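You operate a simulated robot arm through the tools that you are given. There is no shell and no other tool. Be economical: measure what you need, move in short steps, check, and stop when the job is done.

Carry out the task below with a simulated robot arm. There is one attempt and no reset: what you move stays moved.

Task
Put two of the mask wads from the top of the service table on the red cabinet top. Press the service start button two times. Turn the heat dial to 40. Open the top red cabinet drawer, put the blue pulley from there on the top of the packing table and shut the drawer again. Stack the 6 A fuse from the top of the packing table on top of the 25 A fuse. Put the red sample box on the top of the packing table away on the long grey table top. Take the yellow padlock on the top of the packing table and put it away on the lock mat. Take the small orange box and leave it on the top of the set-up table. Put the green spool on top of the blue spool. Put the L job card from the top of the set-up table on the green table mat and the S job card on the top of the service table. Close the clear vacuum lid. Any order will do. Set down upright: green spool, job card.

It is judged by the outcome, as a careful person would: the job done as asked, and still so three seconds after it is handed in. It fails if anything else is knocked over, pushed out of place, dropped, spilled or broken. Lids that push on must go on centred and level and be pressed home; caps that screw on are set level and turned clockwise until they are tight.

Robot
A 5-joint arm with a fingered hand on a trunk, on a base that drives. Base frame: it is fixed to the floor where the robot stands at the start and does not move with it; the origin is under the middle of the robot, x ahead of it, y to its left, z up; the surface under the hand at the start is at about z = 0.8. Units: m, degrees, N and s.
With the tool pointing down near the work surface it reaches from about 0.26 to 0.56 m from the robot's upright axis, wherever it stands. Its first joint turns from -115.0 to 115.0 degrees. Places, roughly: blue pulley [0, 1.75, 0.75]; blue spool (7x7x6 cm) [-3.3, -0.8, 0.8]; clear vacuum lid [2.2, -5.6, 0.9]; fuse [-1, -0.25, 0.75]; green spool (5x5x6 cm) [-3.2, -0.8, 0.8]; green table mat (20x42 cm) [-1.4, -0.7, 0.8]; heat dial [0.6, 1.7, 0.9]; job card [-3.75, -0.75, 0.75]; lock mat (12x22 cm) [-4.88, -1.18, 0.86]; long grey table top [2.2, -2.9, 0.8]; mask wad (6x5x4 cm) [0.4, -0.1, 0.8]; mask wad (7x5x4 cm) [0.7, 0, 0.8]; red cabinet top [-0.1, 1.9, 0.9]; red sample box [-1.75, -0.5, 0.75]; service start button [0.6, 0.3, 0.9]; small orange box [-2.25, -0.75, 0.75]; top of the packing table [-1.6, -0.6, 0.8]; top of the service table [1, 0.1, 0.8]; top of the set-up table [-3.7, -0.6, 0.8]; top red cabinet drawer [-0.1, 1.8, 0.8]; yellow padlock (9x5x3 cm) [-2.3, -0.3, 0.8]. The tool tilts only in the upright plane through the base axis and itself; it spins freely about its own axis. Payload 2.9 kg.
Tool frame: the origin (TCP) lies between the finger pads and is the grasp point; the fingertips stand 0.022 m ahead of it; z points along the fingers, y is the line along which they close. The gripper opens to 0.124 m. The gripper's body begins 0.06 m behind the TCP. The gripper is a hand of 3 fingers: y runs from the thumb to the fingers, the wrist lies at [0, 0, -0.218] in the tool frame.
Orientation is that of the tool frame in the base frame, as [roll, pitch, yaw] about the fixed x, y, z axes, in that order (R = Rz(yaw) Ry(pitch) Rx(roll)). With the fingers straight down and closing along the base's y, the tool's x points along the base's -x, its y along +y and its z along -z.

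Tools
- The arm moves only by the tool play_rows. Its argument "commands" is a list of rows, each a list of 2 entries, a list of its own where there are three numbers: the turn, a rotation vector about the tool's x, y, z in degrees, then the shift along the tool's x, y, z in cm. In form: [[[ax, ay, az], [dx, dy, dz]], ...]. A call has 1 to 12 rows; each row is the pose to reach, as a shift and turn from the pose commanded when the call began, along the tool's axes at that moment. Each row takes 0.2 s and may step no farther than 0.05 m and 8.6 degrees from the row before; otherwise, the whole call is refused. Where a pose cannot be reached the arm comes as near as it can. A force on the tool above 40 N (or 10 N above the force at the start of the call, whichever is more), or a blocked arm, ends the call early, and 0.2 s more pass. In this call time passes only in rows, and 0.2 s behind the last. The reply holds the time, the measured pose of the TCP, the force on the tool along the base axes, the opening and the grip force, in the units named above and with some noise, with the torque about the TCP (base axes, N m) and any sound that the robot's microphone picked up, and new pictures: "show" is both (left out), scene, wrist or none.
- Cameras (640 x 400 px; columns grow to the right, rows downward): "scene" is now at [-0.0179, 0.0992, 1.6046]; the picture's right is [-0.74, -0.67, 0.00], its down [-0.61, 0.67, -0.43] and it looks along [0.29, -0.32, -0.90] (base axes); focal length 214 px, centre (320, 200). "wrist" rides on the gripper at [0.064, -0.037, -0.075] in the tool frame; the picture's right is [0.50, 0.87, 0.00], its down [-0.62, 0.36, -0.70] and it looks along [-0.61, 0.35, 0.71] (tool axes); focal length 230 px, centre (320, 200). There is no depth. A picture from a camera that has moved, and an enlarged one, comes with that camera's place and axes in the base frame and with its lens.
- lift_body(by): slides the trunk up (or, below 0, down) by that many m; the arm and the scene camera ride with it, the base frame stays. It gives what a move gives, with no picture.
- steer(legs): drives the robot by 1 to 6 legs, each [ahead, left, turn to the left] in m, m and degrees, along the robot's own axes; the way and the turn of a leg run together, so that a leg with both is an arc; at most 1.5 m and 180 degrees a leg. The arm and the cameras ride along, it lands a little off, and it stops where it bumps. It gives what a move gives, and a new picture of the scene camera.
- move_fingers(finger1, finger2, thumb_bend): sets how far each is bent, from 0 (flat) to 1 (curled in); at 0.3 the hand is open as for a grip, at 0.7 the pads meet at the TCP. One left out holds its place. A second passes; each finger stops where it meets its share of the squeeze, and holds until it gets a number again. It is the only way to open and close the hand. It gives what a move gives, with no picture; readings hold the bend of each and the force on the fingers (four entries, about 0 where the hand has none), thumb and palm.
- pan_tilt(pan, tilt): turns the head with the scene camera to pan (to the left, within 155 degrees either way) and tilt (down, from -29 to 69), counted from straight ahead of the robot. It gives what a move gives, and a new picture of the scene camera.
- close_up(camera, box): a new picture of the part [left, top, right, bottom] of that camera's present view, enlarged. The clock stands still meanwhile.
- hand_in(): hands the job in; it is judged then, once.

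Work in short steps. Places have to be worked out from the pictures, the camera data and where the tool is seen: move nearer, look again, correct. Check each grasp and each placing, and mend what went wrong. You have 577 turns and 360 pictures in all, those below and enlarged ones among them. Open the gripper and draw the arm clear of the work before you hand the job in, unless the task says otherwise.

The tools are called after "Call:" as a command line: name --argument value ..., lists and objects as JSON in quotes. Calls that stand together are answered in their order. play_rows: Moves the arm, as the interface text tells. Its arguments: {"type":"object","properties":{"commands":{"type":"array","items":{"type":"array"}},"show":{"type":"string","enum":["both","scene","wrist","none"]}},"required":["commands"]} The other tools are called the same way: lift_body (by) slides the trunk up or down; move_fingers (finger1, finger2, thumb_bend) moves the fingers one by one; steer (legs) drives the base; pan_tilt (pan, tilt) turns the head that bears the scene camera; close_up (camera, box) takes an enlarged picture of a part of a camera's view; hand_in () hands the job in.

At the start:

```text
time: 0.0
eef_pos: [0.3789, -0.0634, 1.1612]
tool_rot: [180.0, 0.0, 179.9]
ft_force: [0.6, -1.0, 0.4]
wrist_torque: [0.0, 0.03, -0.01]
finger_gap: 0.1239
finger_force: 0.1
shape: jaw
bend: [0.3, 0.3, 0.3]
finger forces: [0.1, 0.0, 0.1, 0.1, 0.1, 0.0]
trunk travel left (down, up): [-0.725, 0.265]
robot x, y, heading: [0.0008, -0.0027, 0.2]
head pan, tilt: [-47.8, 64.7]
```

scene: 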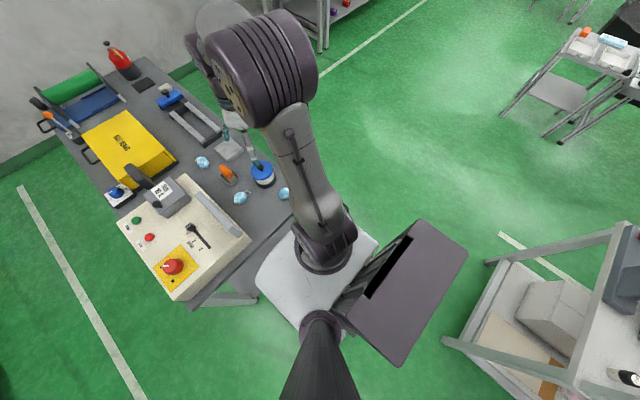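
wrist: 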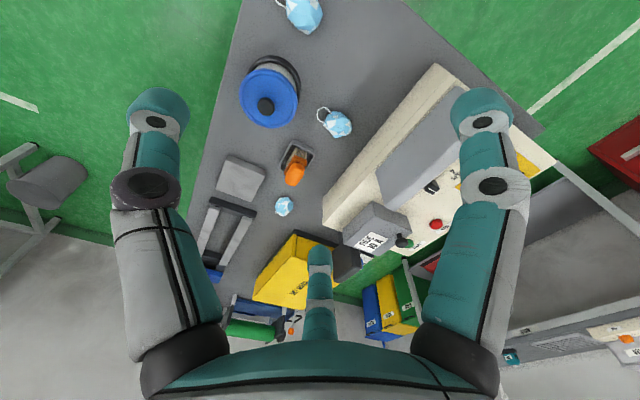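

I start by looking closely at the service table with both cameras.

Call:
close_up --camera "scene" --box '[40, 60, 320, 310]'

Call:
close_up --camera "wrist" --box '[200, 0, 560, 260]'

```text
1.60 times, centred on (180, 185) of scene
camera zoom: at [-0.0179, 0.0992, 1.6046], right [-0.74, -0.67, 0.0], down [-0.61, 0.67, -0.43], along [0.29, -0.32, -0.9], focal length 343 px, centre (544, 224)
```

zoom: 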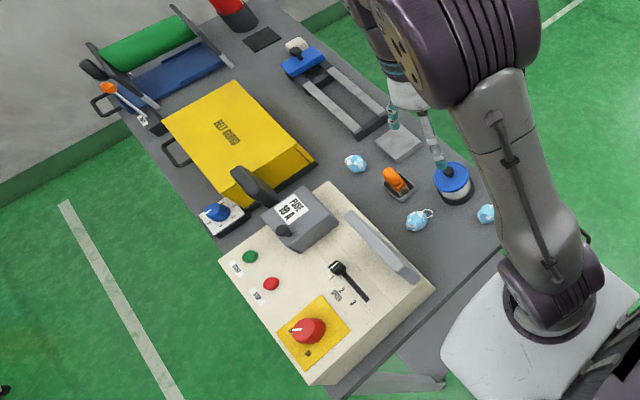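

```text
1.54 times, centred on (380, 130) of wrist
camera zoom: at [0.3143, -0.0998, 1.237], right [-0.5, 0.87, 0.0], down [0.62, 0.36, 0.7], along [0.61, 0.35, -0.71], focal length 354 px, centre (228, 308)
```

zoom: 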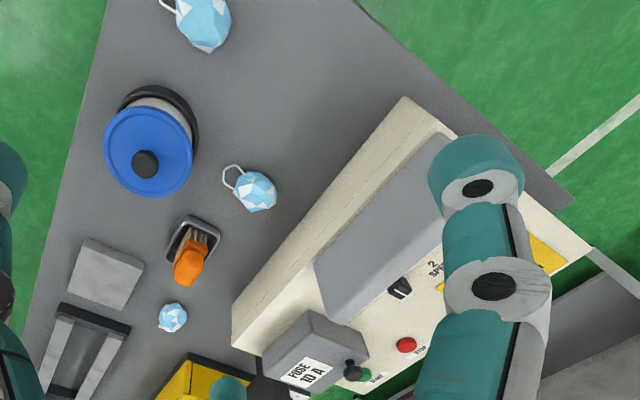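

Three wads stand at about (0.36,-0.10), (0.47,0.03) and (0.74,0.03). I lower over the nearest one and check.

Call:
play_rows --commands '[[[0, 0, 0], [0.4, -0.9, 4.5]], [[0, 0, 0], [0.8, -1.8, 9]], [[0, 0, 0], [1.2, -2.7, 13.5]], [[0, 0, 0], [1.6, -3.6, 18]], [[0, 0, 0], [1.6, -3.6, 22]]]'

```text
time: 1.2
eef_pos: [0.3621, -0.096, 0.9399]
tool_rot: [180.0, 0.0, 180.0]
ft_force: [0.2, -0.2, -1.3]
wrist_torque: [-0.02, -0.02, 0.02]
finger_gap: 0.1242
finger_force: 0.1
shape: jaw
bend: [0.3, 0.3, 0.3]
finger forces: [0.0, 0.0, 0.0, 0.0, 0.0, 0.0]
trunk travel left (down, up): [-0.725, 0.265]
robot x, y, heading: [-0.0025, 0.001, 0.0]
head pan, tilt: [-47.8, 64.7]
camera scene: at [-0.0167, 0.0991, 1.6046], right [-0.74, -0.67, 0.0], down [-0.61, 0.67, -0.43], along [0.29, -0.32, -0.9], focal length 214 px, centre (320, 200)
camera wrist: at [0.2968, -0.1328, 1.0162], right [-0.5, 0.87, 0.0], down [0.62, 0.36, 0.7], along [0.61, 0.35, -0.71], focal length 230 px, centre (320, 200)
```

scene: 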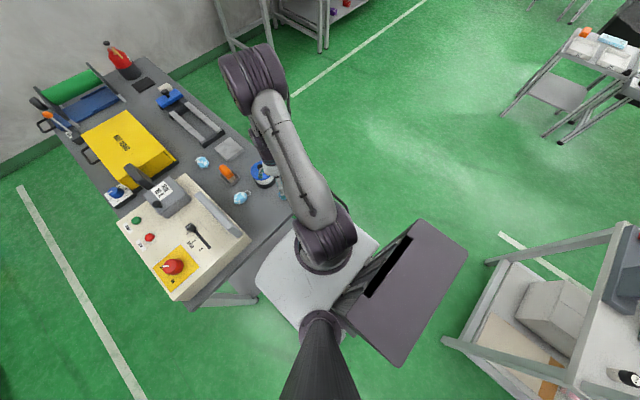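
wrist: 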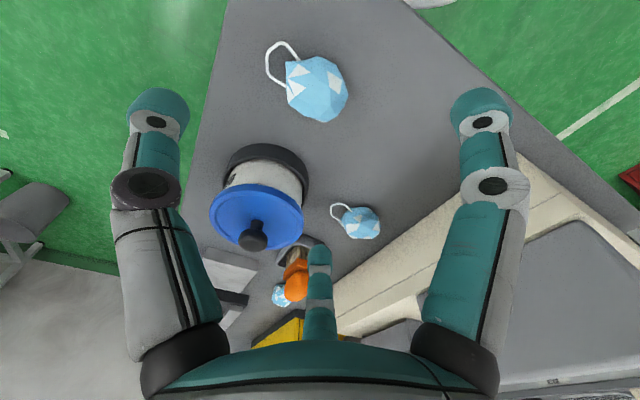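

The wad is at about (0.356,-0.104). I go straight down onto it and close lightly.

Call:
play_rows --commands '[[[0, 0, 0], [0.6, -0.8, 4]], [[0, 0, 0], [0.6, -0.8, 8]], [[0, 0, 0], [0.6, -0.8, 11]]]' --show "wrist"

Call:
move_fingers --finger1 0.6 --finger2 0.6 --thumb_bend 0.6

Call:
close_up --camera "wrist" --box '[0, 0, 640, 400]'

```text
time: 2.0
eef_pos: [0.3561, -0.1083, 0.8301]
tool_rot: [-179.9, 0.1, 180.0]
ft_force: [0.1, -0.2, 0.1]
wrist_torque: [-0.01, -0.01, 0.01]
finger_gap: 0.1238
finger_force: 0.1
shape: jaw
bend: [0.3, 0.3, 0.3]
finger forces: [0.0, 0.1, 0.0, 0.0, 0.0, 0.0]
trunk travel left (down, up): [-0.725, 0.265]
robot x, y, heading: [0.0048, -0.0012, -0.1]
head pan, tilt: [-47.8, 64.7]
camera wrist: at [0.2913, -0.1451, 0.9062], right [-0.5, 0.87, 0.0], down [0.62, 0.36, 0.7], along [0.61, 0.35, -0.71], focal length 230 px, centre (320, 200)
```

wrist: 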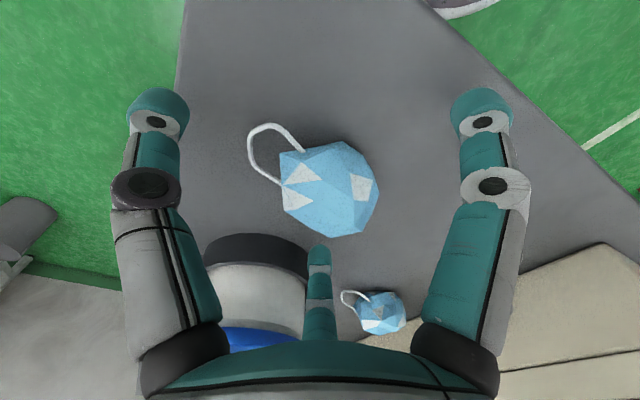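

```text
time: 3.0
eef_pos: [0.356, -0.1075, 0.8309]
tool_rot: [179.9, -0.1, 179.9]
ft_force: [0.8, 0.2, -0.8]
wrist_torque: [0.01, 0.02, -0.01]
finger_gap: 0.023
finger_force: 0.1
shape: fingers
bend: [0.6, 0.6, 0.6]
finger forces: [0.1, 0.1, 0.1, 0.0, 0.0, 0.0]
trunk travel left (down, up): [-0.725, 0.265]
robot x, y, heading: [0.0014, 0.0015, 0.3]
head pan, tilt: [-47.8, 64.7]
```

```text
1.00 times, centred on (320, 200) of wrist (not enlarged: the box is as wide or as high as the picture)
camera zoom: at [0.2909, -0.1448, 0.9067], right [-0.5, 0.87, 0.0], down [0.62, 0.36, 0.7], along [0.61, 0.35, -0.71], focal length 230 px, centre (320, 200)
```

zoom: 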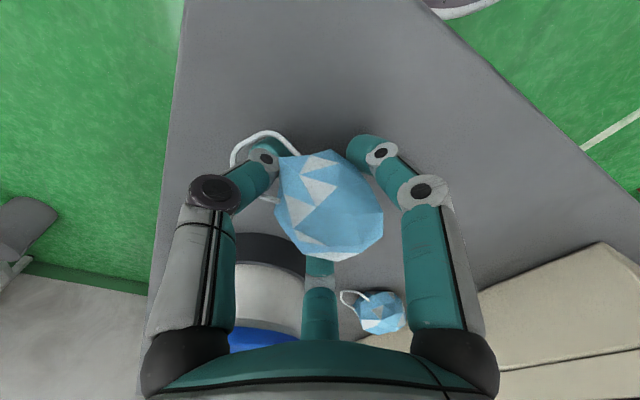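

The wad seems to have ridden up between the fingers with no force; I close further to see if it gets gripped.

Call:
move_fingers --finger1 0.75 --finger2 0.75 --thumb_bend 0.75

Call:
play_rows --commands '[[[0, 0, 0], [0, 0, -3]], [[0, 0, 0], [0, 0, -6]]]' --show "wrist"

```text
time: 4.0
eef_pos: [0.3566, -0.1081, 0.8311]
tool_rot: [180.0, -0.1, -179.9]
ft_force: [-0.6, 0.3, -0.4]
wrist_torque: [0.01, -0.02, -0.03]
finger_gap: 0.0003
finger_force: 0.0
shape: fingers
bend: [0.73, 0.73, 0.72]
finger forces: [0.3, 0.2, 0.0, 0.0, 0.1, 0.0]
trunk travel left (down, up): [-0.725, 0.265]
robot x, y, heading: [0.0005, 0.0026, 0.1]
head pan, tilt: [-47.8, 64.7]
```

```text
time: 4.6
eef_pos: [0.3589, -0.1073, 0.8901]
tool_rot: [180.0, -0.1, -180.0]
ft_force: [-0.3, -0.6, -0.5]
wrist_torque: [0.01, -0.01, 0.01]
finger_gap: 0.0
finger_force: 0.1
shape: fingers
bend: [0.73, 0.73, 0.72]
finger forces: [0.2, 0.0, 0.0, 0.1, 0.1, 0.0]
trunk travel left (down, up): [-0.725, 0.265]
robot x, y, heading: [0.0017, -0.0008, 0.2]
head pan, tilt: [-47.8, 64.7]
camera wrist: at [0.2934, -0.1429, 0.9673], right [-0.5, 0.87, 0.0], down [0.62, 0.36, 0.7], along [0.61, 0.35, -0.71], focal length 230 px, centre (320, 200)
```

wrist: 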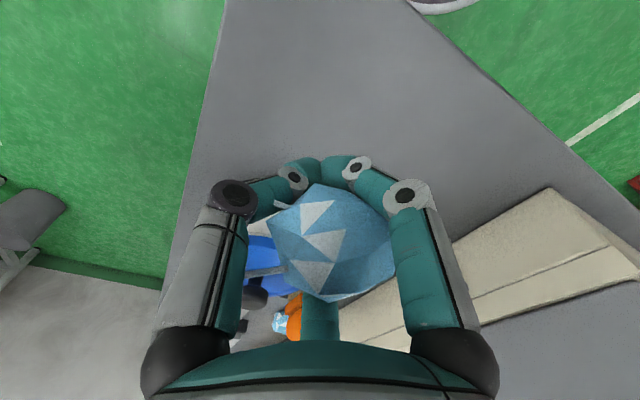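

The wad is caged in the hand. I raise it clear and look left toward the red cabinet.

Call:
play_rows --commands '[[[0, 0, 0], [1.5, 1, -4.5]], [[0, 0, 0], [3, 2, -9]], [[0, 0, 0], [4, 3, -13.5]], [[0, 0, 0], [4, 4, -18]], [[0, 0, 0], [4, 5, -22.5]], [[0, 0, 0], [4, 6, -27]]]' --show "none"

Call:
pan_tilt --pan 85 --tilt 30

```text
time: 6.0
eef_pos: [0.3144, -0.0481, 1.1609]
tool_rot: [-179.9, 0.1, -180.0]
ft_force: [-0.3, 0.3, 0.0]
wrist_torque: [0.01, -0.01, 0.01]
finger_gap: 0.0001
finger_force: 0.1
shape: fingers
bend: [0.73, 0.73, 0.72]
finger forces: [0.0, 0.0, 0.0, 0.0, 0.0, 0.0]
trunk travel left (down, up): [-0.725, 0.265]
robot x, y, heading: [0.0005, -0.0004, -0.2]
head pan, tilt: [-47.8, 64.7]
```

```text
time: 8.2
eef_pos: [0.316, -0.0488, 1.159]
tool_rot: [-180.0, 0.0, -180.0]
ft_force: [0.1, 0.6, -1.0]
wrist_torque: [-0.03, 0.01, -0.03]
finger_gap: 0.0
finger_force: 0.0
shape: fingers
bend: [0.73, 0.73, 0.72]
finger forces: [0.0, 0.1, 0.1, 0.0, 0.0, 0.0]
trunk travel left (down, up): [-0.725, 0.265]
robot x, y, heading: [0.0057, 0.0005, -0.1]
head pan, tilt: [85.0, 30.0]
camera scene: at [-0.051, 0.2345, 1.6519], right [1.0, -0.09, 0.0], down [-0.04, -0.5, -0.87], along [0.08, 0.86, -0.5], focal length 214 px, centre (320, 200)
```

scene: 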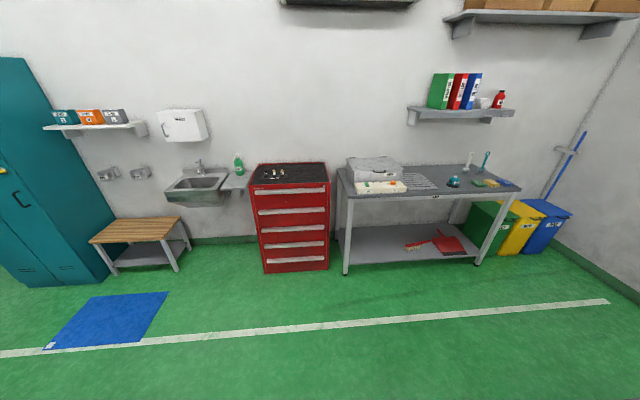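

I look closer at the cabinet and the heat bench.

Call:
close_up --camera "scene" --box '[230, 130, 530, 290]'

```text
2.13 times, centred on (380, 210) of scene
camera zoom: at [-0.051, 0.2345, 1.6519], right [1.0, -0.09, 0.0], down [-0.04, -0.5, -0.87], along [0.08, 0.86, -0.5], focal length 458 px, centre (192, 179)
```

zoom: 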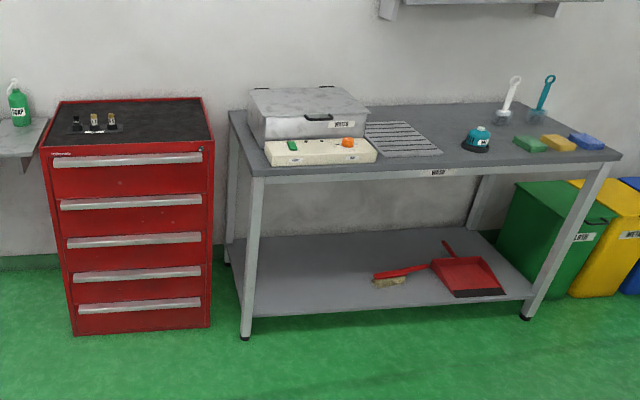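

I turn left and drive toward the cabinet, stopping short of it.

Call:
steer --legs '[[0, 0, 90], [1.3, 0.12, 0]]'

Call:
pan_tilt --pan 0 --tilt 55

```text
time: 18.6
eef_pos: [-0.1434, 1.6121, 1.16]
tool_rot: [-180.0, 0.0, -86.8]
ft_force: [0.7, 0.4, 0.0]
wrist_torque: [0.03, -0.01, -0.01]
finger_gap: 0.0003
finger_force: 0.1
shape: fingers
bend: [0.73, 0.73, 0.72]
finger forces: [0.1, 0.1, 0.1, 0.0, 0.0, 0.0]
trunk travel left (down, up): [-0.725, 0.265]
robot x, y, heading: [-0.1782, 1.2953, 93.1]
head pan, tilt: [85.0, 30.0]
camera scene: at [-0.4052, 1.2288, 1.6519], right [0.03, 1.0, 0.0], down [0.5, -0.01, -0.87], along [-0.87, 0.03, -0.5], focal length 214 px, centre (320, 200)
```

scene: 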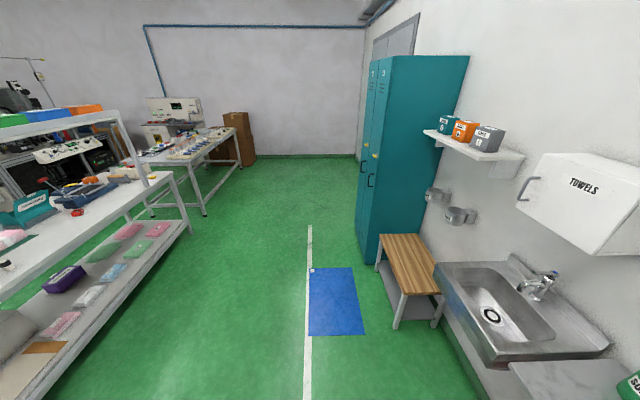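

```text
time: 20.2
eef_pos: [-0.1442, 1.6116, 1.1593]
tool_rot: [-180.0, 0.1, -86.8]
ft_force: [-0.2, -1.3, -0.4]
wrist_torque: [0.0, 0.02, -0.01]
finger_gap: 0.0
finger_force: 0.0
shape: fingers
bend: [0.73, 0.73, 0.72]
finger forces: [0.0, 0.0, 0.1, 0.0, 0.0, 0.2]
trunk travel left (down, up): [-0.725, 0.265]
robot x, y, heading: [-0.1741, 1.2941, 93.2]
head pan, tilt: [0.0, 55.0]
camera scene: at [-0.319, 1.298, 1.6159], right [1.0, 0.06, 0.0], down [0.05, -0.82, -0.57], along [-0.03, 0.57, -0.82], focal length 214 px, centre (320, 200)
```

scene: 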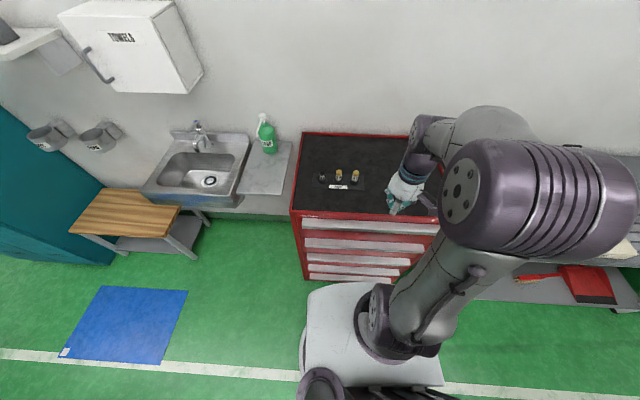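

The cabinet top spans about x −0.46…0.14, y 1.74…2.2 with z ≈ 0.92; the items sit left of its middle. I move the wad over its front right part.

Call:
play_rows --commands '[[[0, 0, 0], [-3, -2.9, 0]], [[0, 0, 0], [-6, -5.8, 1.5]], [[0, 0, 0], [-9, -8.7, 3]], [[0, 0, 0], [-12, -11.6, 5]], [[0, 0, 0], [-15, -14.5, 7]], [[0, 0, 0], [-17.8, -17.4, 9]], [[0, 0, 0], [-17.8, -17.4, 13]], [[0, 0, 0], [-17.8, -17.4, 16.5]]]'

```text
time: 22.0
eef_pos: [0.0197, 1.8018, 0.9906]
tool_rot: [180.0, -0.1, -86.7]
ft_force: [0.4, -0.5, 0.3]
wrist_torque: [-0.02, 0.01, -0.01]
finger_gap: 0.0
finger_force: 0.0
shape: fingers
bend: [0.73, 0.73, 0.72]
finger forces: [0.0, 0.0, 0.0, 0.1, 0.0, 0.0]
trunk travel left (down, up): [-0.725, 0.265]
robot x, y, heading: [-0.1761, 1.2975, 93.2]
head pan, tilt: [0.0, 55.0]
camera scene: at [-0.3183, 1.2992, 1.6159], right [1.0, 0.06, 0.0], down [0.05, -0.82, -0.57], along [-0.03, 0.57, -0.82], focal length 214 px, centre (320, 200)
camera wrist: at [0.0591, 1.7407, 1.0674], right [-0.84, -0.55, 0.0], down [-0.39, 0.6, 0.7], along [-0.39, 0.59, -0.71], focal length 230 px, centre (320, 200)
```

scene: 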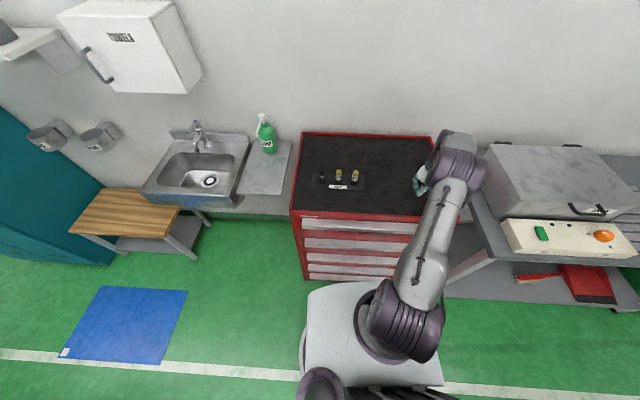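
wrist: 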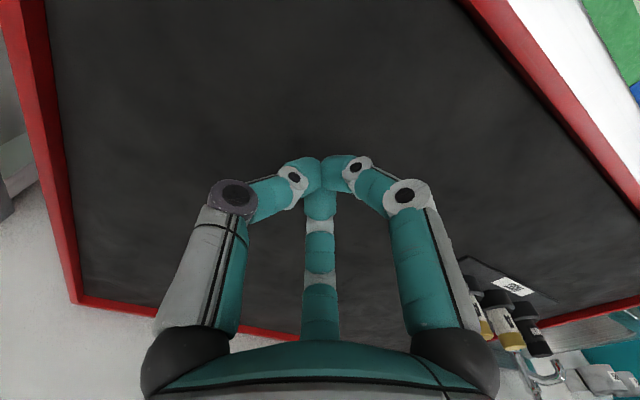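

The wad is no longer in the hand, so it fell on the way. I look for it back along the path.

Call:
pan_tilt --pan -145 --tilt 50

```text
time: 24.3
eef_pos: [0.0188, 1.801, 0.9934]
tool_rot: [-180.0, -0.1, -86.6]
ft_force: [0.6, 0.1, -0.1]
wrist_torque: [0.03, 0.01, -0.01]
finger_gap: 0.0
finger_force: 0.0
shape: fingers
bend: [0.73, 0.73, 0.72]
finger forces: [0.0, 0.0, 0.0, 0.0, 0.1, 0.1]
trunk travel left (down, up): [-0.725, 0.265]
robot x, y, heading: [-0.1767, 1.2941, 93.1]
head pan, tilt: [-145.0, 50.0]
camera scene: at [-0.2669, 1.1657, 1.6224], right [-0.78, -0.62, 0.0], down [-0.48, 0.6, -0.64], along [0.4, -0.5, -0.77], focal length 214 px, centre (320, 200)
```

scene: 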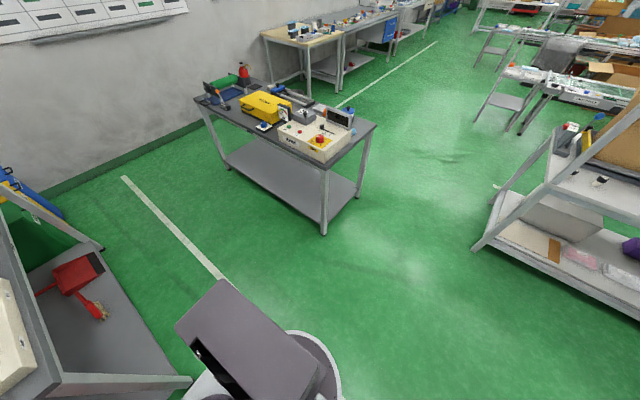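

Call:
close_up --camera "scene" --box '[180, 60, 400, 250]'

```text
2.11 times, centred on (290, 155) of scene
camera zoom: at [-0.2669, 1.1657, 1.6224], right [-0.78, -0.62, 0.0], down [-0.48, 0.6, -0.64], along [0.4, -0.5, -0.77], focal length 452 px, centre (383, 295)
```

zoom: 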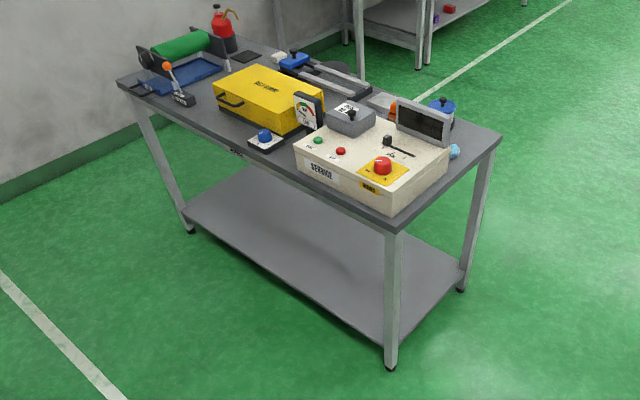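

The dropped wad seems to still be lying on the service table near (0.35,0.05); I will fetch it later with a better grip. While here I do the drawer: I draw the hand back in front of the cabinet to see the handle.

Call:
move_fingers --finger1 0.3 --finger2 0.3 --thumb_bend 0.3

Call:
play_rows --commands '[[[0, 0, 0], [4.2, 2, 0]], [[0, 0, 0], [8.4, 4, 0]], [[0, 0, 0], [12.6, 6, 0]], [[0, 0, 0], [16.8, 8, 0]], [[0, 0, 0], [21, 10, 0]], [[0, 0, 0], [25.2, 12, 0]], [[0, 0, 0], [29.3, 13.7, 0]]]' --show "wrist"

Call:
pan_tilt --pan 0 --tilt 60

```text
time: 25.3
eef_pos: [0.0191, 1.8017, 0.9932]
tool_rot: [180.0, 0.0, -86.7]
ft_force: [-0.1, -0.1, -1.0]
wrist_torque: [0.0, 0.02, 0.0]
finger_gap: 0.1034
finger_force: 0.1
shape: fingers
bend: [0.3, 0.3, 0.3]
finger forces: [0.1, 0.0, 0.0, 0.0, 0.0, 0.0]
trunk travel left (down, up): [-0.725, 0.265]
robot x, y, heading: [-0.1759, 1.2959, 93.6]
head pan, tilt: [-145.0, 50.0]
```

```text
time: 26.9
eef_pos: [-0.0776, 1.5458, 1.0068]
tool_rot: [179.9, -0.1, -86.7]
ft_force: [0.9, -0.1, -1.0]
wrist_torque: [0.02, -0.02, -0.03]
finger_gap: 0.1037
finger_force: 0.1
shape: fingers
bend: [0.3, 0.3, 0.3]
finger forces: [0.1, 0.1, 0.1, 0.1, 0.1, 0.0]
out of reach, approached as far as the arm can: row 6, 7
trunk travel left (down, up): [-0.725, 0.265]
robot x, y, heading: [-0.174, 1.2937, 93.4]
head pan, tilt: [-145.0, 50.0]
camera wrist: at [-0.0365, 1.4849, 1.0821], right [-0.84, -0.55, 0.0], down [-0.39, 0.6, 0.7], along [-0.39, 0.58, -0.71], focal length 230 px, centre (320, 200)
```

wrist: 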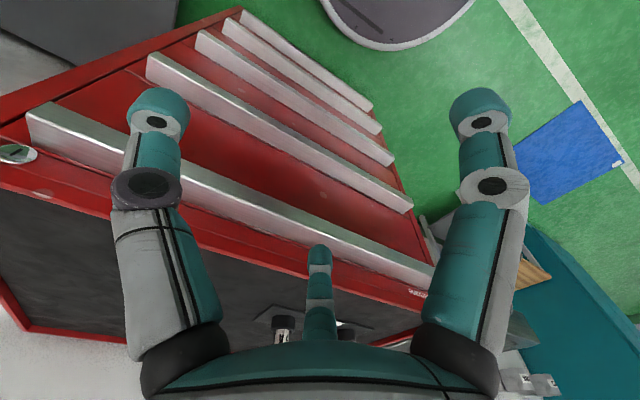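

```text
time: 29.2
eef_pos: [-0.0768, 1.5463, 1.006]
tool_rot: [179.9, -0.2, -86.7]
ft_force: [0.6, 0.0, -0.6]
wrist_torque: [0.03, 0.01, 0.0]
finger_gap: 0.1038
finger_force: 0.1
shape: fingers
bend: [0.3, 0.3, 0.3]
finger forces: [0.0, 0.0, 0.1, 0.0, 0.0, 0.0]
trunk travel left (down, up): [-0.725, 0.265]
robot x, y, heading: [-0.1743, 1.2925, 93.2]
head pan, tilt: [0.0, 60.0]
camera scene: at [-0.3186, 1.2926, 1.6098], right [1.0, 0.06, 0.0], down [0.05, -0.86, -0.5], along [-0.03, 0.5, -0.87], focal length 214 px, centre (320, 200)
```

scene: 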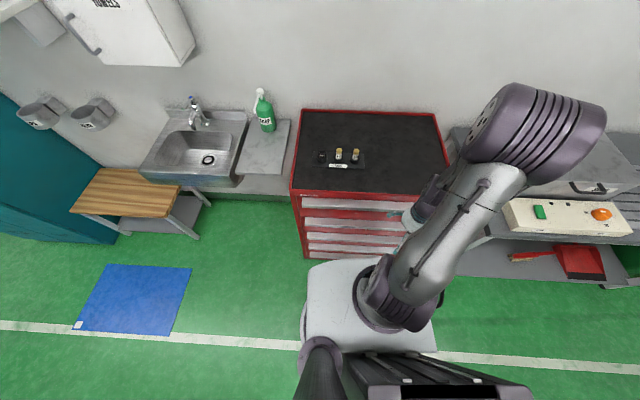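

Call:
close_up --camera "wrist" --box '[0, 60, 240, 210]'

Call:
close_up --camera "scene" --box '[280, 170, 440, 270]'

```text
2.67 times, centred on (120, 135) of wrist
camera zoom: at [-0.0367, 1.4858, 1.0819], right [-0.84, -0.55, 0.0], down [-0.39, 0.6, 0.7], along [-0.39, 0.58, -0.71], focal length 614 px, centre (853, 373)
```

zoom: 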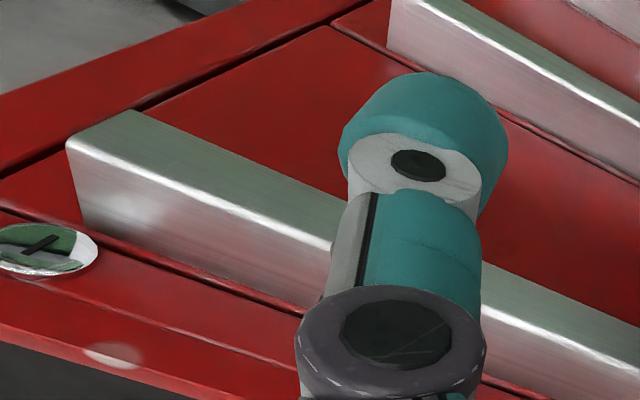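

```text
4.00 times, centred on (360, 220) of scene
camera zoom: at [-0.3186, 1.2926, 1.6098], right [1.0, 0.06, 0.0], down [0.05, -0.86, -0.5], along [-0.03, 0.5, -0.87], focal length 858 px, centre (160, 120)
```

zoom: 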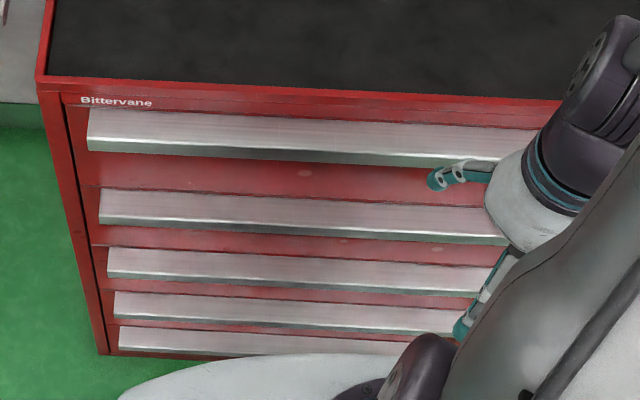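

The top handle is a full-width lip about 4 cm deep and 2 cm high at z ≈ 0.87, front y ≈ 1.68. I back off so I can take it with a level hand.

Call:
steer --legs '[[-0.2, 0, -3.2]]'

Call:
play_rows --commands '[[[0, -8.5, 0], [-1.5, 0.8, 0]], [[0, -17, 0], [-3, 1.6, 0]], [[0, -25.5, 0], [-4.5, 2.4, 0]], [[0, -34, 0], [-6, 3.2, 0]], [[0, -42.5, 0], [-7.5, 4, 0]], [[0, -51, 0], [-7.5, 4.8, 0]], [[0, -59.5, 0], [-7.5, 5.6, 0]], [[0, -68, 0], [-7.5, 6, 0]], [[0, -76.5, 0], [-7.5, 6, 0]], [[0, -85, 0], [-7.5, 6, 0]], [[0, -90, 0], [-7.5, 6, 0]]]' --show "scene"

```text
time: 30.8
eef_pos: [-0.0564, 1.3399, 1.0056]
tool_rot: [179.9, -0.2, -90.1]
ft_force: [0.0, -0.4, -0.2]
wrist_torque: [0.0, -0.02, 0.01]
finger_gap: 0.1036
finger_force: 0.0
shape: fingers
bend: [0.3, 0.3, 0.3]
finger forces: [0.0, 0.0, 0.0, 0.0, 0.1, 0.1]
trunk travel left (down, up): [-0.725, 0.265]
robot x, y, heading: [-0.1655, 1.0905, 89.8]
head pan, tilt: [0.0, 60.0]
camera scene: at [-0.3128, 1.1, 1.6098], right [1.0, 0.0, 0.0], down [0.0, -0.87, -0.5], along [0.0, 0.5, -0.87], focal length 214 px, centre (320, 200)
```

scene: 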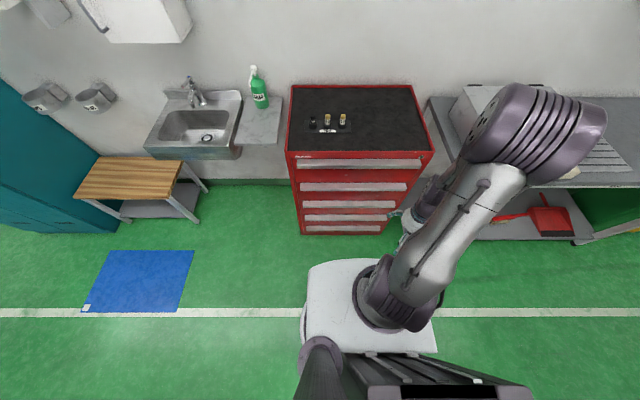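

```text
time: 33.2
eef_pos: [-0.1591, 1.5941, 1.0143]
tool_rot: [172.4, 89.2, -98.9]
ft_force: [-0.4, -0.1, -0.3]
wrist_torque: [-0.02, -0.03, 0.01]
finger_gap: 0.104
finger_force: 0.1
shape: fingers
bend: [0.3, 0.3, 0.3]
finger forces: [0.0, 0.1, 0.0, 0.1, 0.0, 0.0]
out of reach, approached as far as the arm can: row 1, 2, 3, 4, 5, 6, 7, 8, 9, 10, 11
trunk travel left (down, up): [-0.725, 0.265]
robot x, y, heading: [-0.1704, 1.0946, 90.1]
head pan, tilt: [0.0, 60.0]
camera scene: at [-0.3125, 1.101, 1.6098], right [1.0, 0.0, 0.0], down [0.0, -0.87, -0.5], along [0.0, 0.5, -0.87], focal length 214 px, centre (320, 200)
```

scene: 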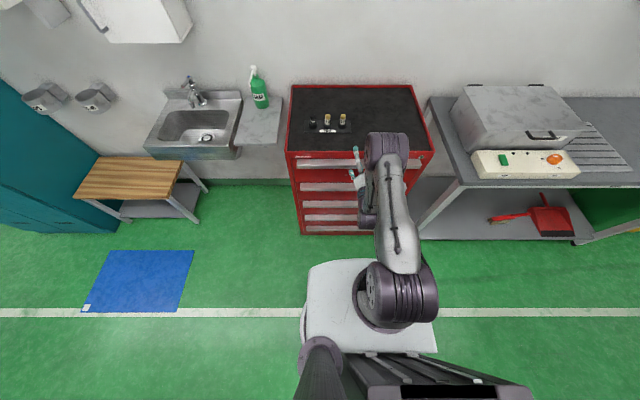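

The hand is level. I spin it a quarter turn so that it closes vertically, and lower it to handle height in front of the lip.

Call:
play_rows --commands '[[[0, 0, -8.5], [1.5, 0, 0]], [[0, 0, -17], [3, 0, 0]], [[0, 0, -25.5], [4.5, 0, 0]], [[0, 0, -34], [6, 0, 0]], [[0, 0, -42.5], [7.5, 0, 0]], [[0, 0, -51], [9, 0, 0]], [[0, 0, -59.5], [10.5, 0, 0]], [[0, 0, -68], [12, 0, 0]], [[0, 0, -76.5], [13.5, 0, 0]], [[0, 0, -85], [15, 0, 0]], [[0, 0, -90], [15, 0, 0]]]'

```text
time: 35.6
eef_pos: [-0.1665, 1.5838, 0.8637]
tool_rot: [-90.2, 7.5, -0.2]
ft_force: [-0.2, 0.5, -1.1]
wrist_torque: [-0.01, 0.0, 0.04]
finger_gap: 0.1042
finger_force: 0.0
shape: fingers
bend: [0.3, 0.3, 0.3]
finger forces: [0.1, 0.0, 0.0, 0.0, 0.0, 0.0]
out of reach, approached as far as the arm can: row 1, 2, 3, 4, 5, 6, 7, 8, 9, 10, 11
trunk travel left (down, up): [-0.725, 0.265]
robot x, y, heading: [-0.1705, 1.095, 90.0]
head pan, tilt: [0.0, 60.0]
camera scene: at [-0.3128, 1.1007, 1.6098], right [1.0, 0.0, 0.0], down [0.0, -0.87, -0.5], along [0.0, 0.5, -0.87], focal length 214 px, centre (320, 200)
camera wrist: at [-0.1002, 1.5098, 0.8927], right [0.38, 0.0, -0.92], down [-0.66, -0.7, -0.27], along [-0.65, 0.71, -0.27], focal length 230 px, centre (320, 200)
```

scene: 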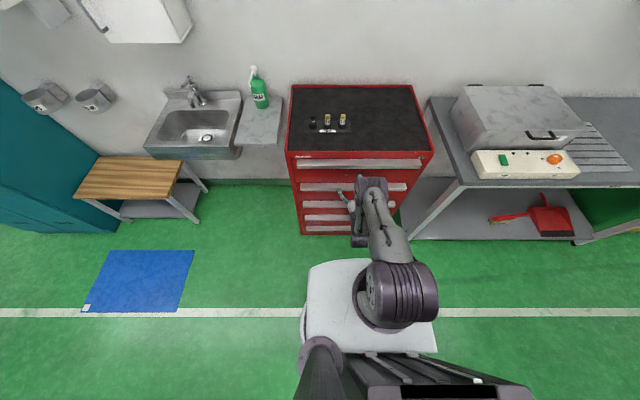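
wrist: 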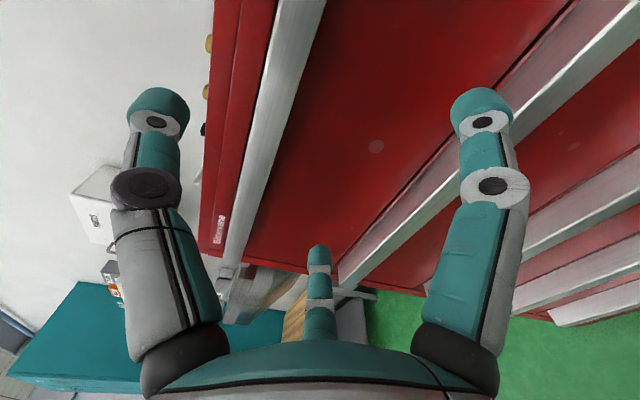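

The lip's centre is nearer z ≈ 0.89, front at y ≈ 1.68, cabinet top about 0.94. I raise 2.6 cm, level the spin and advance onto the lip.

Call:
play_rows --commands '[[[0, 0, -7.5], [0, -2.6, 0]], [[0, 0, -7.5], [0, -2.6, 4]], [[0, 0, -7.5], [0, -2.6, 7]], [[0, 0, -7.5], [0, -2.6, 9.6]]]'

```text
time: 36.6
eef_pos: [-0.1685, 1.6827, 0.8885]
tool_rot: [-90.3, 7.5, -0.2]
ft_force: [-0.2, 0.2, -0.2]
wrist_torque: [0.01, 0.02, 0.0]
finger_gap: 0.104
finger_force: 0.3
shape: fingers
bend: [0.3, 0.3, 0.3]
finger forces: [0.0, 0.0, 0.0, 0.0, 0.0, 0.0]
out of reach, approached as far as the arm can: row 1, 2, 3, 4
trunk travel left (down, up): [-0.725, 0.265]
robot x, y, heading: [-0.1679, 1.0903, 89.8]
head pan, tilt: [0.0, 60.0]
camera scene: at [-0.3129, 1.1012, 1.6098], right [1.0, 0.0, 0.0], down [0.0, -0.87, -0.5], along [0.0, 0.5, -0.87], focal length 214 px, centre (320, 200)
camera wrist: at [-0.1002, 1.6073, 0.9181], right [0.38, 0.0, -0.92], down [-0.66, -0.7, -0.27], along [-0.65, 0.71, -0.27], focal length 230 px, centre (320, 200)
```

scene: 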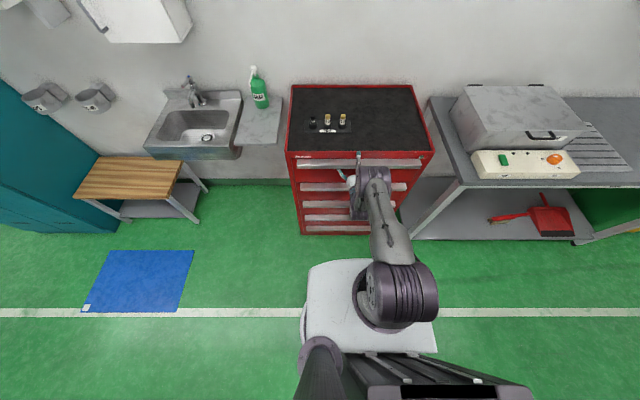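
wrist: 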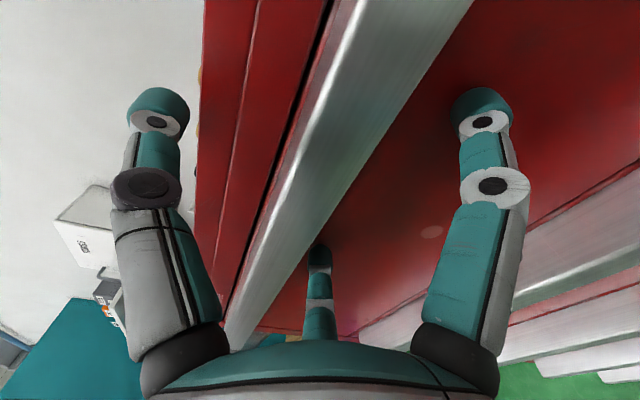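

The lip runs right through the grasp point. I close the fingers on it.

Call:
move_fingers --finger1 0.7 --finger2 0.7 --thumb_bend 0.7

Call:
close_up --camera "wrist" --box '[0, 0, 640, 400]'

```text
time: 37.6
eef_pos: [-0.169, 1.6804, 0.8898]
tool_rot: [-89.9, 7.5, -0.1]
ft_force: [-3.8, -7.7, 6.9]
wrist_torque: [0.43, -0.16, -0.05]
finger_gap: 0.0113
finger_force: 11.1
shape: fingers
bend: [0.7, 0.63, 0.63]
finger forces: [0.0, 6.1, 0.0, 0.1, 16.3, 0.1]
trunk travel left (down, up): [-0.725, 0.265]
robot x, y, heading: [-0.167, 1.0916, 89.8]
head pan, tilt: [0.0, 60.0]
```

```text
1.00 times, centred on (320, 200) of wrist (not enlarged: the box is as wide or as high as the picture)
camera zoom: at [-0.1007, 1.605, 0.9197], right [0.38, 0.0, -0.92], down [-0.66, -0.7, -0.27], along [-0.65, 0.71, -0.27], focal length 230 px, centre (320, 200)
```

zoom: 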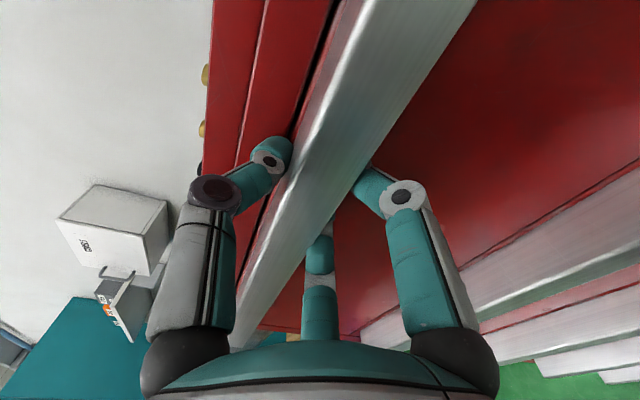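

It is gripped (thumb 16 N, finger 6 N). I pull by backing the base slowly.

Call:
steer --legs '[[-0.12, 0, 0]]'

```text
time: 38.8
eef_pos: [-0.1684, 1.5636, 0.8886]
tool_rot: [-90.2, 7.5, -0.1]
ft_force: [6.9, 0.6, -2.8]
wrist_torque: [0.17, -0.31, -0.04]
finger_gap: 0.0132
finger_force: 13.1
shape: fingers
bend: [0.7, 0.67, 0.61]
finger forces: [0.3, 14.7, 0.1, 0.0, 11.7, 0.1]
trunk travel left (down, up): [-0.725, 0.265]
robot x, y, heading: [-0.1675, 0.9728, 89.8]
head pan, tilt: [0.0, 60.0]
camera scene: at [-0.3112, 0.9812, 1.61], right [1.0, 0.0, 0.0], down [0.0, -0.87, -0.5], along [0.0, 0.5, -0.87], focal length 214 px, centre (320, 200)
```

scene: 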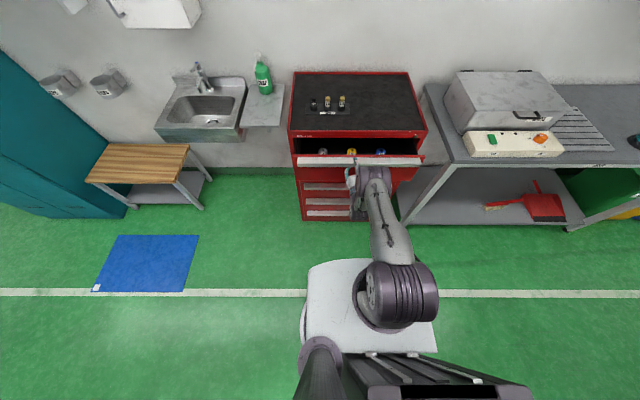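

It opens and I can see things inside, including a blue one. I pull further.

Call:
steer --legs '[[-0.14, 0, 0]]'

Call:
close_up --camera "scene" --box '[270, 60, 450, 220]'

```text
time: 40.1
eef_pos: [-0.169, 1.4249, 0.8885]
tool_rot: [-90.1, 7.6, 0.1]
ft_force: [6.5, 0.7, -3.3]
wrist_torque: [0.16, -0.27, -0.06]
finger_gap: 0.013
finger_force: 13.6
shape: fingers
bend: [0.7, 0.67, 0.61]
finger forces: [0.3, 14.8, 0.0, 0.1, 11.5, 0.0]
trunk travel left (down, up): [-0.725, 0.265]
robot x, y, heading: [-0.1677, 0.8402, 90.1]
head pan, tilt: [0.0, 60.0]
camera scene: at [-0.3107, 0.8438, 1.61], right [1.0, 0.0, 0.0], down [0.0, -0.87, -0.5], along [0.0, 0.5, -0.87], focal length 214 px, centre (320, 200)
```

scene: 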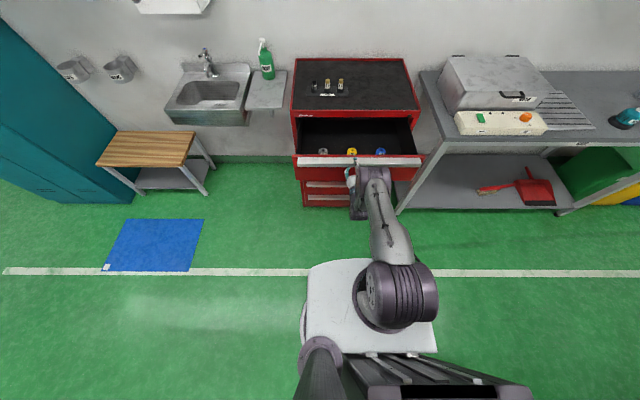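

```text
2.50 times, centred on (360, 140) of scene
camera zoom: at [-0.3107, 0.8438, 1.61], right [1.0, 0.0, 0.0], down [0.0, -0.87, -0.5], along [0.0, 0.5, -0.87], focal length 536 px, centre (220, 350)
```

zoom: 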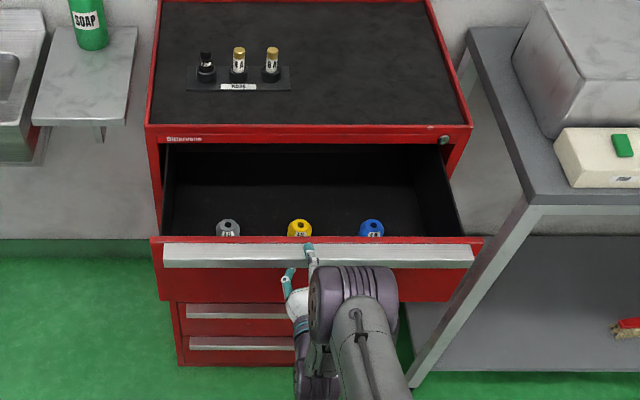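

The drawer is open about 26 cm with grey, yellow and blue pulleys at its front; blue is near (-0.02,1.57). I release the handle, back the hand off, raise and spin it back.

Call:
move_fingers --finger1 0.3 --finger2 0.3 --thumb_bend 0.3

Call:
play_rows --commands '[[[0, 0, 0], [0, 0, -4]], [[0, 0, 0], [0, 0, -8]], [[0, 0, 8.3], [0, -2, -9]], [[0, 0, 16.6], [0, -4, -9]], [[0, 0, 24.9], [0, -6, -9]], [[0, 0, 33.2], [0, -8, -9]], [[0, 0, 41.5], [0, -10, -9]], [[0, 0, 49.8], [0, -12, -9]], [[0, 0, 58], [0, -14, -9]], [[0, 0, 66.4], [0, -16, -9]], [[0, 0, 74.7], [0, -18, -9]], [[0, 0, 82.5], [0, -20, -9]]]' --show "none"

```text
time: 41.1
eef_pos: [-0.17, 1.4264, 0.8892]
tool_rot: [-90.1, 7.5, 0.2]
ft_force: [0.7, 0.1, 0.1]
wrist_torque: [0.01, -0.02, 0.0]
finger_gap: 0.1033
finger_force: 0.1
shape: fingers
bend: [0.3, 0.3, 0.3]
finger forces: [0.1, 0.0, 0.0, 0.1, 0.1, 0.1]
trunk travel left (down, up): [-0.725, 0.265]
robot x, y, heading: [-0.1694, 0.8382, 90.2]
head pan, tilt: [0.0, 60.0]
```

```text
time: 43.7
eef_pos: [-0.1665, 1.3335, 1.0874]
tool_rot: [125.4, 89.7, -144.9]
ft_force: [1.0, -0.1, -0.7]
wrist_torque: [-0.03, -0.01, -0.02]
finger_gap: 0.1037
finger_force: 0.1
shape: fingers
bend: [0.3, 0.3, 0.3]
finger forces: [0.1, 0.0, 0.0, 0.0, 0.0, 0.0]
out of reach, approached as far as the arm can: row 3, 4, 5, 6, 7, 8, 9, 10, 11, 12
trunk travel left (down, up): [-0.725, 0.265]
robot x, y, heading: [-0.1679, 0.835, 90.6]
head pan, tilt: [0.0, 60.0]
```

Now I tilt the hand back to pointing down.

Call:
play_rows --commands '[[[0, 8.5, 0], [0, 0, 0]], [[0, 17, 0], [0, 0, 0]], [[0, 25.5, 0], [0, 0, 0]], [[0, 34, 0], [0, 0, 0]], [[0, 42.5, 0], [0, 0, 0]], [[0, 51, 0], [0, 0, 0]], [[0, 59.5, 0], [0, 0, 0]], [[0, 68, 0], [0, 0, 0]], [[0, 76.5, 0], [0, 0, 0]], [[0, 85, 0], [0, 0, 0]], [[0, 90, 0], [0, 0, 0]]]' --show "none"

Call:
steer --legs '[[0.22, 0, 0]]'

```text
time: 46.1
eef_pos: [-0.1649, 1.3363, 1.0858]
tool_rot: [-180.0, -0.3, -89.9]
ft_force: [0.2, -0.6, 0.6]
wrist_torque: [0.0, -0.03, 0.0]
finger_gap: 0.1037
finger_force: 0.1
shape: fingers
bend: [0.3, 0.3, 0.3]
finger forces: [0.0, 0.1, 0.0, 0.1, 0.0, 0.0]
trunk travel left (down, up): [-0.725, 0.265]
robot x, y, heading: [-0.1702, 0.8359, 90.2]
head pan, tilt: [0.0, 60.0]
```

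```text
time: 47.8
eef_pos: [-0.1667, 1.5576, 1.0877]
tool_rot: [180.0, -0.2, -89.8]
ft_force: [-0.1, 1.3, 0.3]
wrist_torque: [-0.02, 0.0, 0.05]
finger_gap: 0.1038
finger_force: 0.0
shape: fingers
bend: [0.3, 0.3, 0.3]
finger forces: [0.0, 0.0, 0.0, 0.1, 0.0, 0.0]
trunk travel left (down, up): [-0.725, 0.265]
robot x, y, heading: [-0.1684, 1.0582, 90.3]
head pan, tilt: [0.0, 60.0]
camera scene: at [-0.3134, 1.065, 1.6098], right [1.0, 0.01, 0.0], down [0.0, -0.87, -0.5], along [0.0, 0.5, -0.87], focal length 214 px, centre (320, 200)
```

scene: 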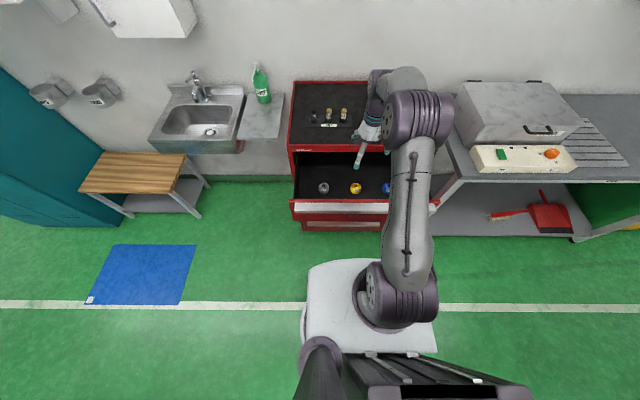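

The blue pulley is near (-0.02,1.58). I move over it and look with the wrist camera.

Call:
play_rows --commands '[[[0, 0, 0], [0, -4, 2]], [[0, 0, 0], [-0.4, -8, 4]], [[0, 0, 0], [-0.8, -12, 6]], [[0, 0, 0], [-1, -14.5, 9]], [[0, 0, 0], [-1, -14.5, 13.5]]]' --show "wrist"

```text
time: 49.0
eef_pos: [-0.0231, 1.5656, 0.9503]
tool_rot: [-180.0, -0.3, -89.9]
ft_force: [-0.3, 0.6, 0.5]
wrist_torque: [0.03, 0.0, -0.01]
finger_gap: 0.1041
finger_force: 0.1
shape: fingers
bend: [0.3, 0.3, 0.3]
finger forces: [0.1, 0.1, 0.1, 0.1, 0.0, 0.0]
trunk travel left (down, up): [-0.725, 0.265]
robot x, y, heading: [-0.1678, 1.059, 90.5]
head pan, tilt: [0.0, 60.0]
camera wrist: at [0.0129, 1.5026, 1.026], right [-0.86, -0.5, 0.0], down [-0.36, 0.62, 0.7], along [-0.35, 0.6, -0.71], focal length 230 px, centre (320, 200)
```

wrist: 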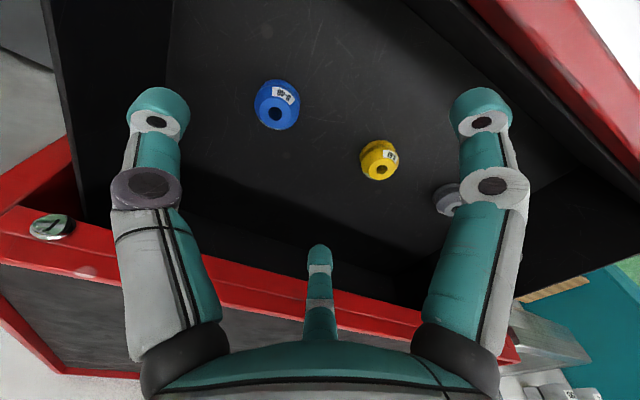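

The pulley is at about (0.00,1.61,0.78), a bit far; I move the base 5 cm closer and lower the hand over it.

Call:
steer --legs '[[0.05, 0, 0]]'

Call:
play_rows --commands '[[[0, 0, 0], [0.3, -1.8, 4]], [[0, 0, 0], [0.3, -1.8, 8]], [[0, 0, 0], [0.3, -1.8, 11]]]' --show "wrist"

```text
time: 49.9
eef_pos: [-0.0257, 1.6178, 0.9487]
tool_rot: [179.9, -0.2, -89.6]
ft_force: [0.0, 0.7, 0.5]
wrist_torque: [0.0, -0.03, 0.03]
finger_gap: 0.1038
finger_force: 0.0
shape: fingers
bend: [0.3, 0.3, 0.3]
finger forces: [0.1, 0.1, 0.0, 0.0, 0.0, 0.0]
trunk travel left (down, up): [-0.725, 0.265]
robot x, y, heading: [-0.1714, 1.1087, 90.3]
head pan, tilt: [0.0, 60.0]
camera scene: at [-0.3137, 1.1162, 1.6098], right [1.0, 0.01, 0.0], down [0.01, -0.87, -0.5], along [0.0, 0.5, -0.87], focal length 214 px, centre (320, 200)
```

scene: 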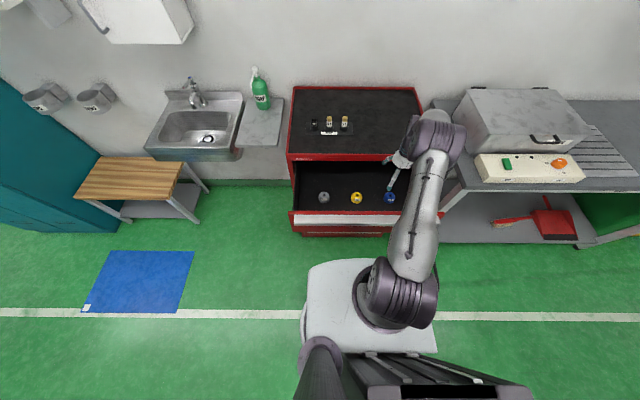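

```text
time: 50.7
eef_pos: [-0.0055, 1.6126, 0.8391]
tool_rot: [179.9, -0.1, -89.7]
ft_force: [-0.6, 0.5, -0.7]
wrist_torque: [0.02, -0.02, 0.0]
finger_gap: 0.1038
finger_force: 0.1
shape: fingers
bend: [0.3, 0.3, 0.3]
finger forces: [0.1, 0.0, 0.0, 0.0, 0.0, 0.0]
trunk travel left (down, up): [-0.725, 0.265]
robot x, y, heading: [-0.1744, 1.1097, 90.5]
head pan, tilt: [0.0, 60.0]
camera wrist: at [0.0306, 1.5489, 0.9147], right [-0.86, -0.5, 0.0], down [-0.36, 0.62, 0.7], along [-0.35, 0.6, -0.71], focal length 230 px, centre (320, 200)
```

wrist: 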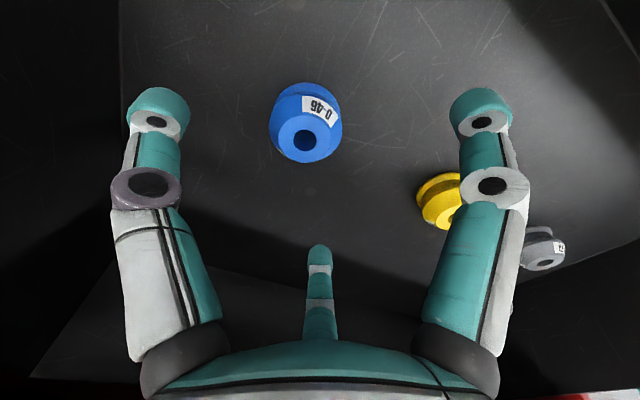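

Nearly centred. I go down to just above the drawer floor.

Call:
play_rows --commands '[[[0, 0, 0], [0.2, -0.8, 2.5]], [[0, 0, 0], [0.2, -0.8, 4]], [[0, 0, 0], [0.2, -0.8, 5]]]' --show "wrist"

```text
time: 51.5
eef_pos: [0.0031, 1.6103, 0.7889]
tool_rot: [180.0, -0.1, -89.8]
ft_force: [0.8, -0.4, 0.3]
wrist_torque: [0.01, 0.0, -0.03]
finger_gap: 0.104
finger_force: 0.0
shape: fingers
bend: [0.3, 0.3, 0.3]
finger forces: [0.0, 0.0, 0.0, 0.0, 0.1, 0.0]
trunk travel left (down, up): [-0.725, 0.265]
robot x, y, heading: [-0.1704, 1.1083, 90.4]
head pan, tilt: [0.0, 60.0]
camera wrist: at [0.0385, 1.5469, 0.8646], right [-0.86, -0.5, 0.0], down [-0.36, 0.62, 0.7], along [-0.35, 0.6, -0.71], focal length 230 px, centre (320, 200)
```

wrist: 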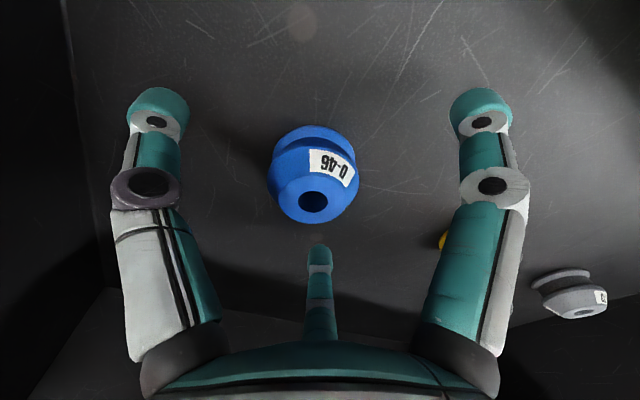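

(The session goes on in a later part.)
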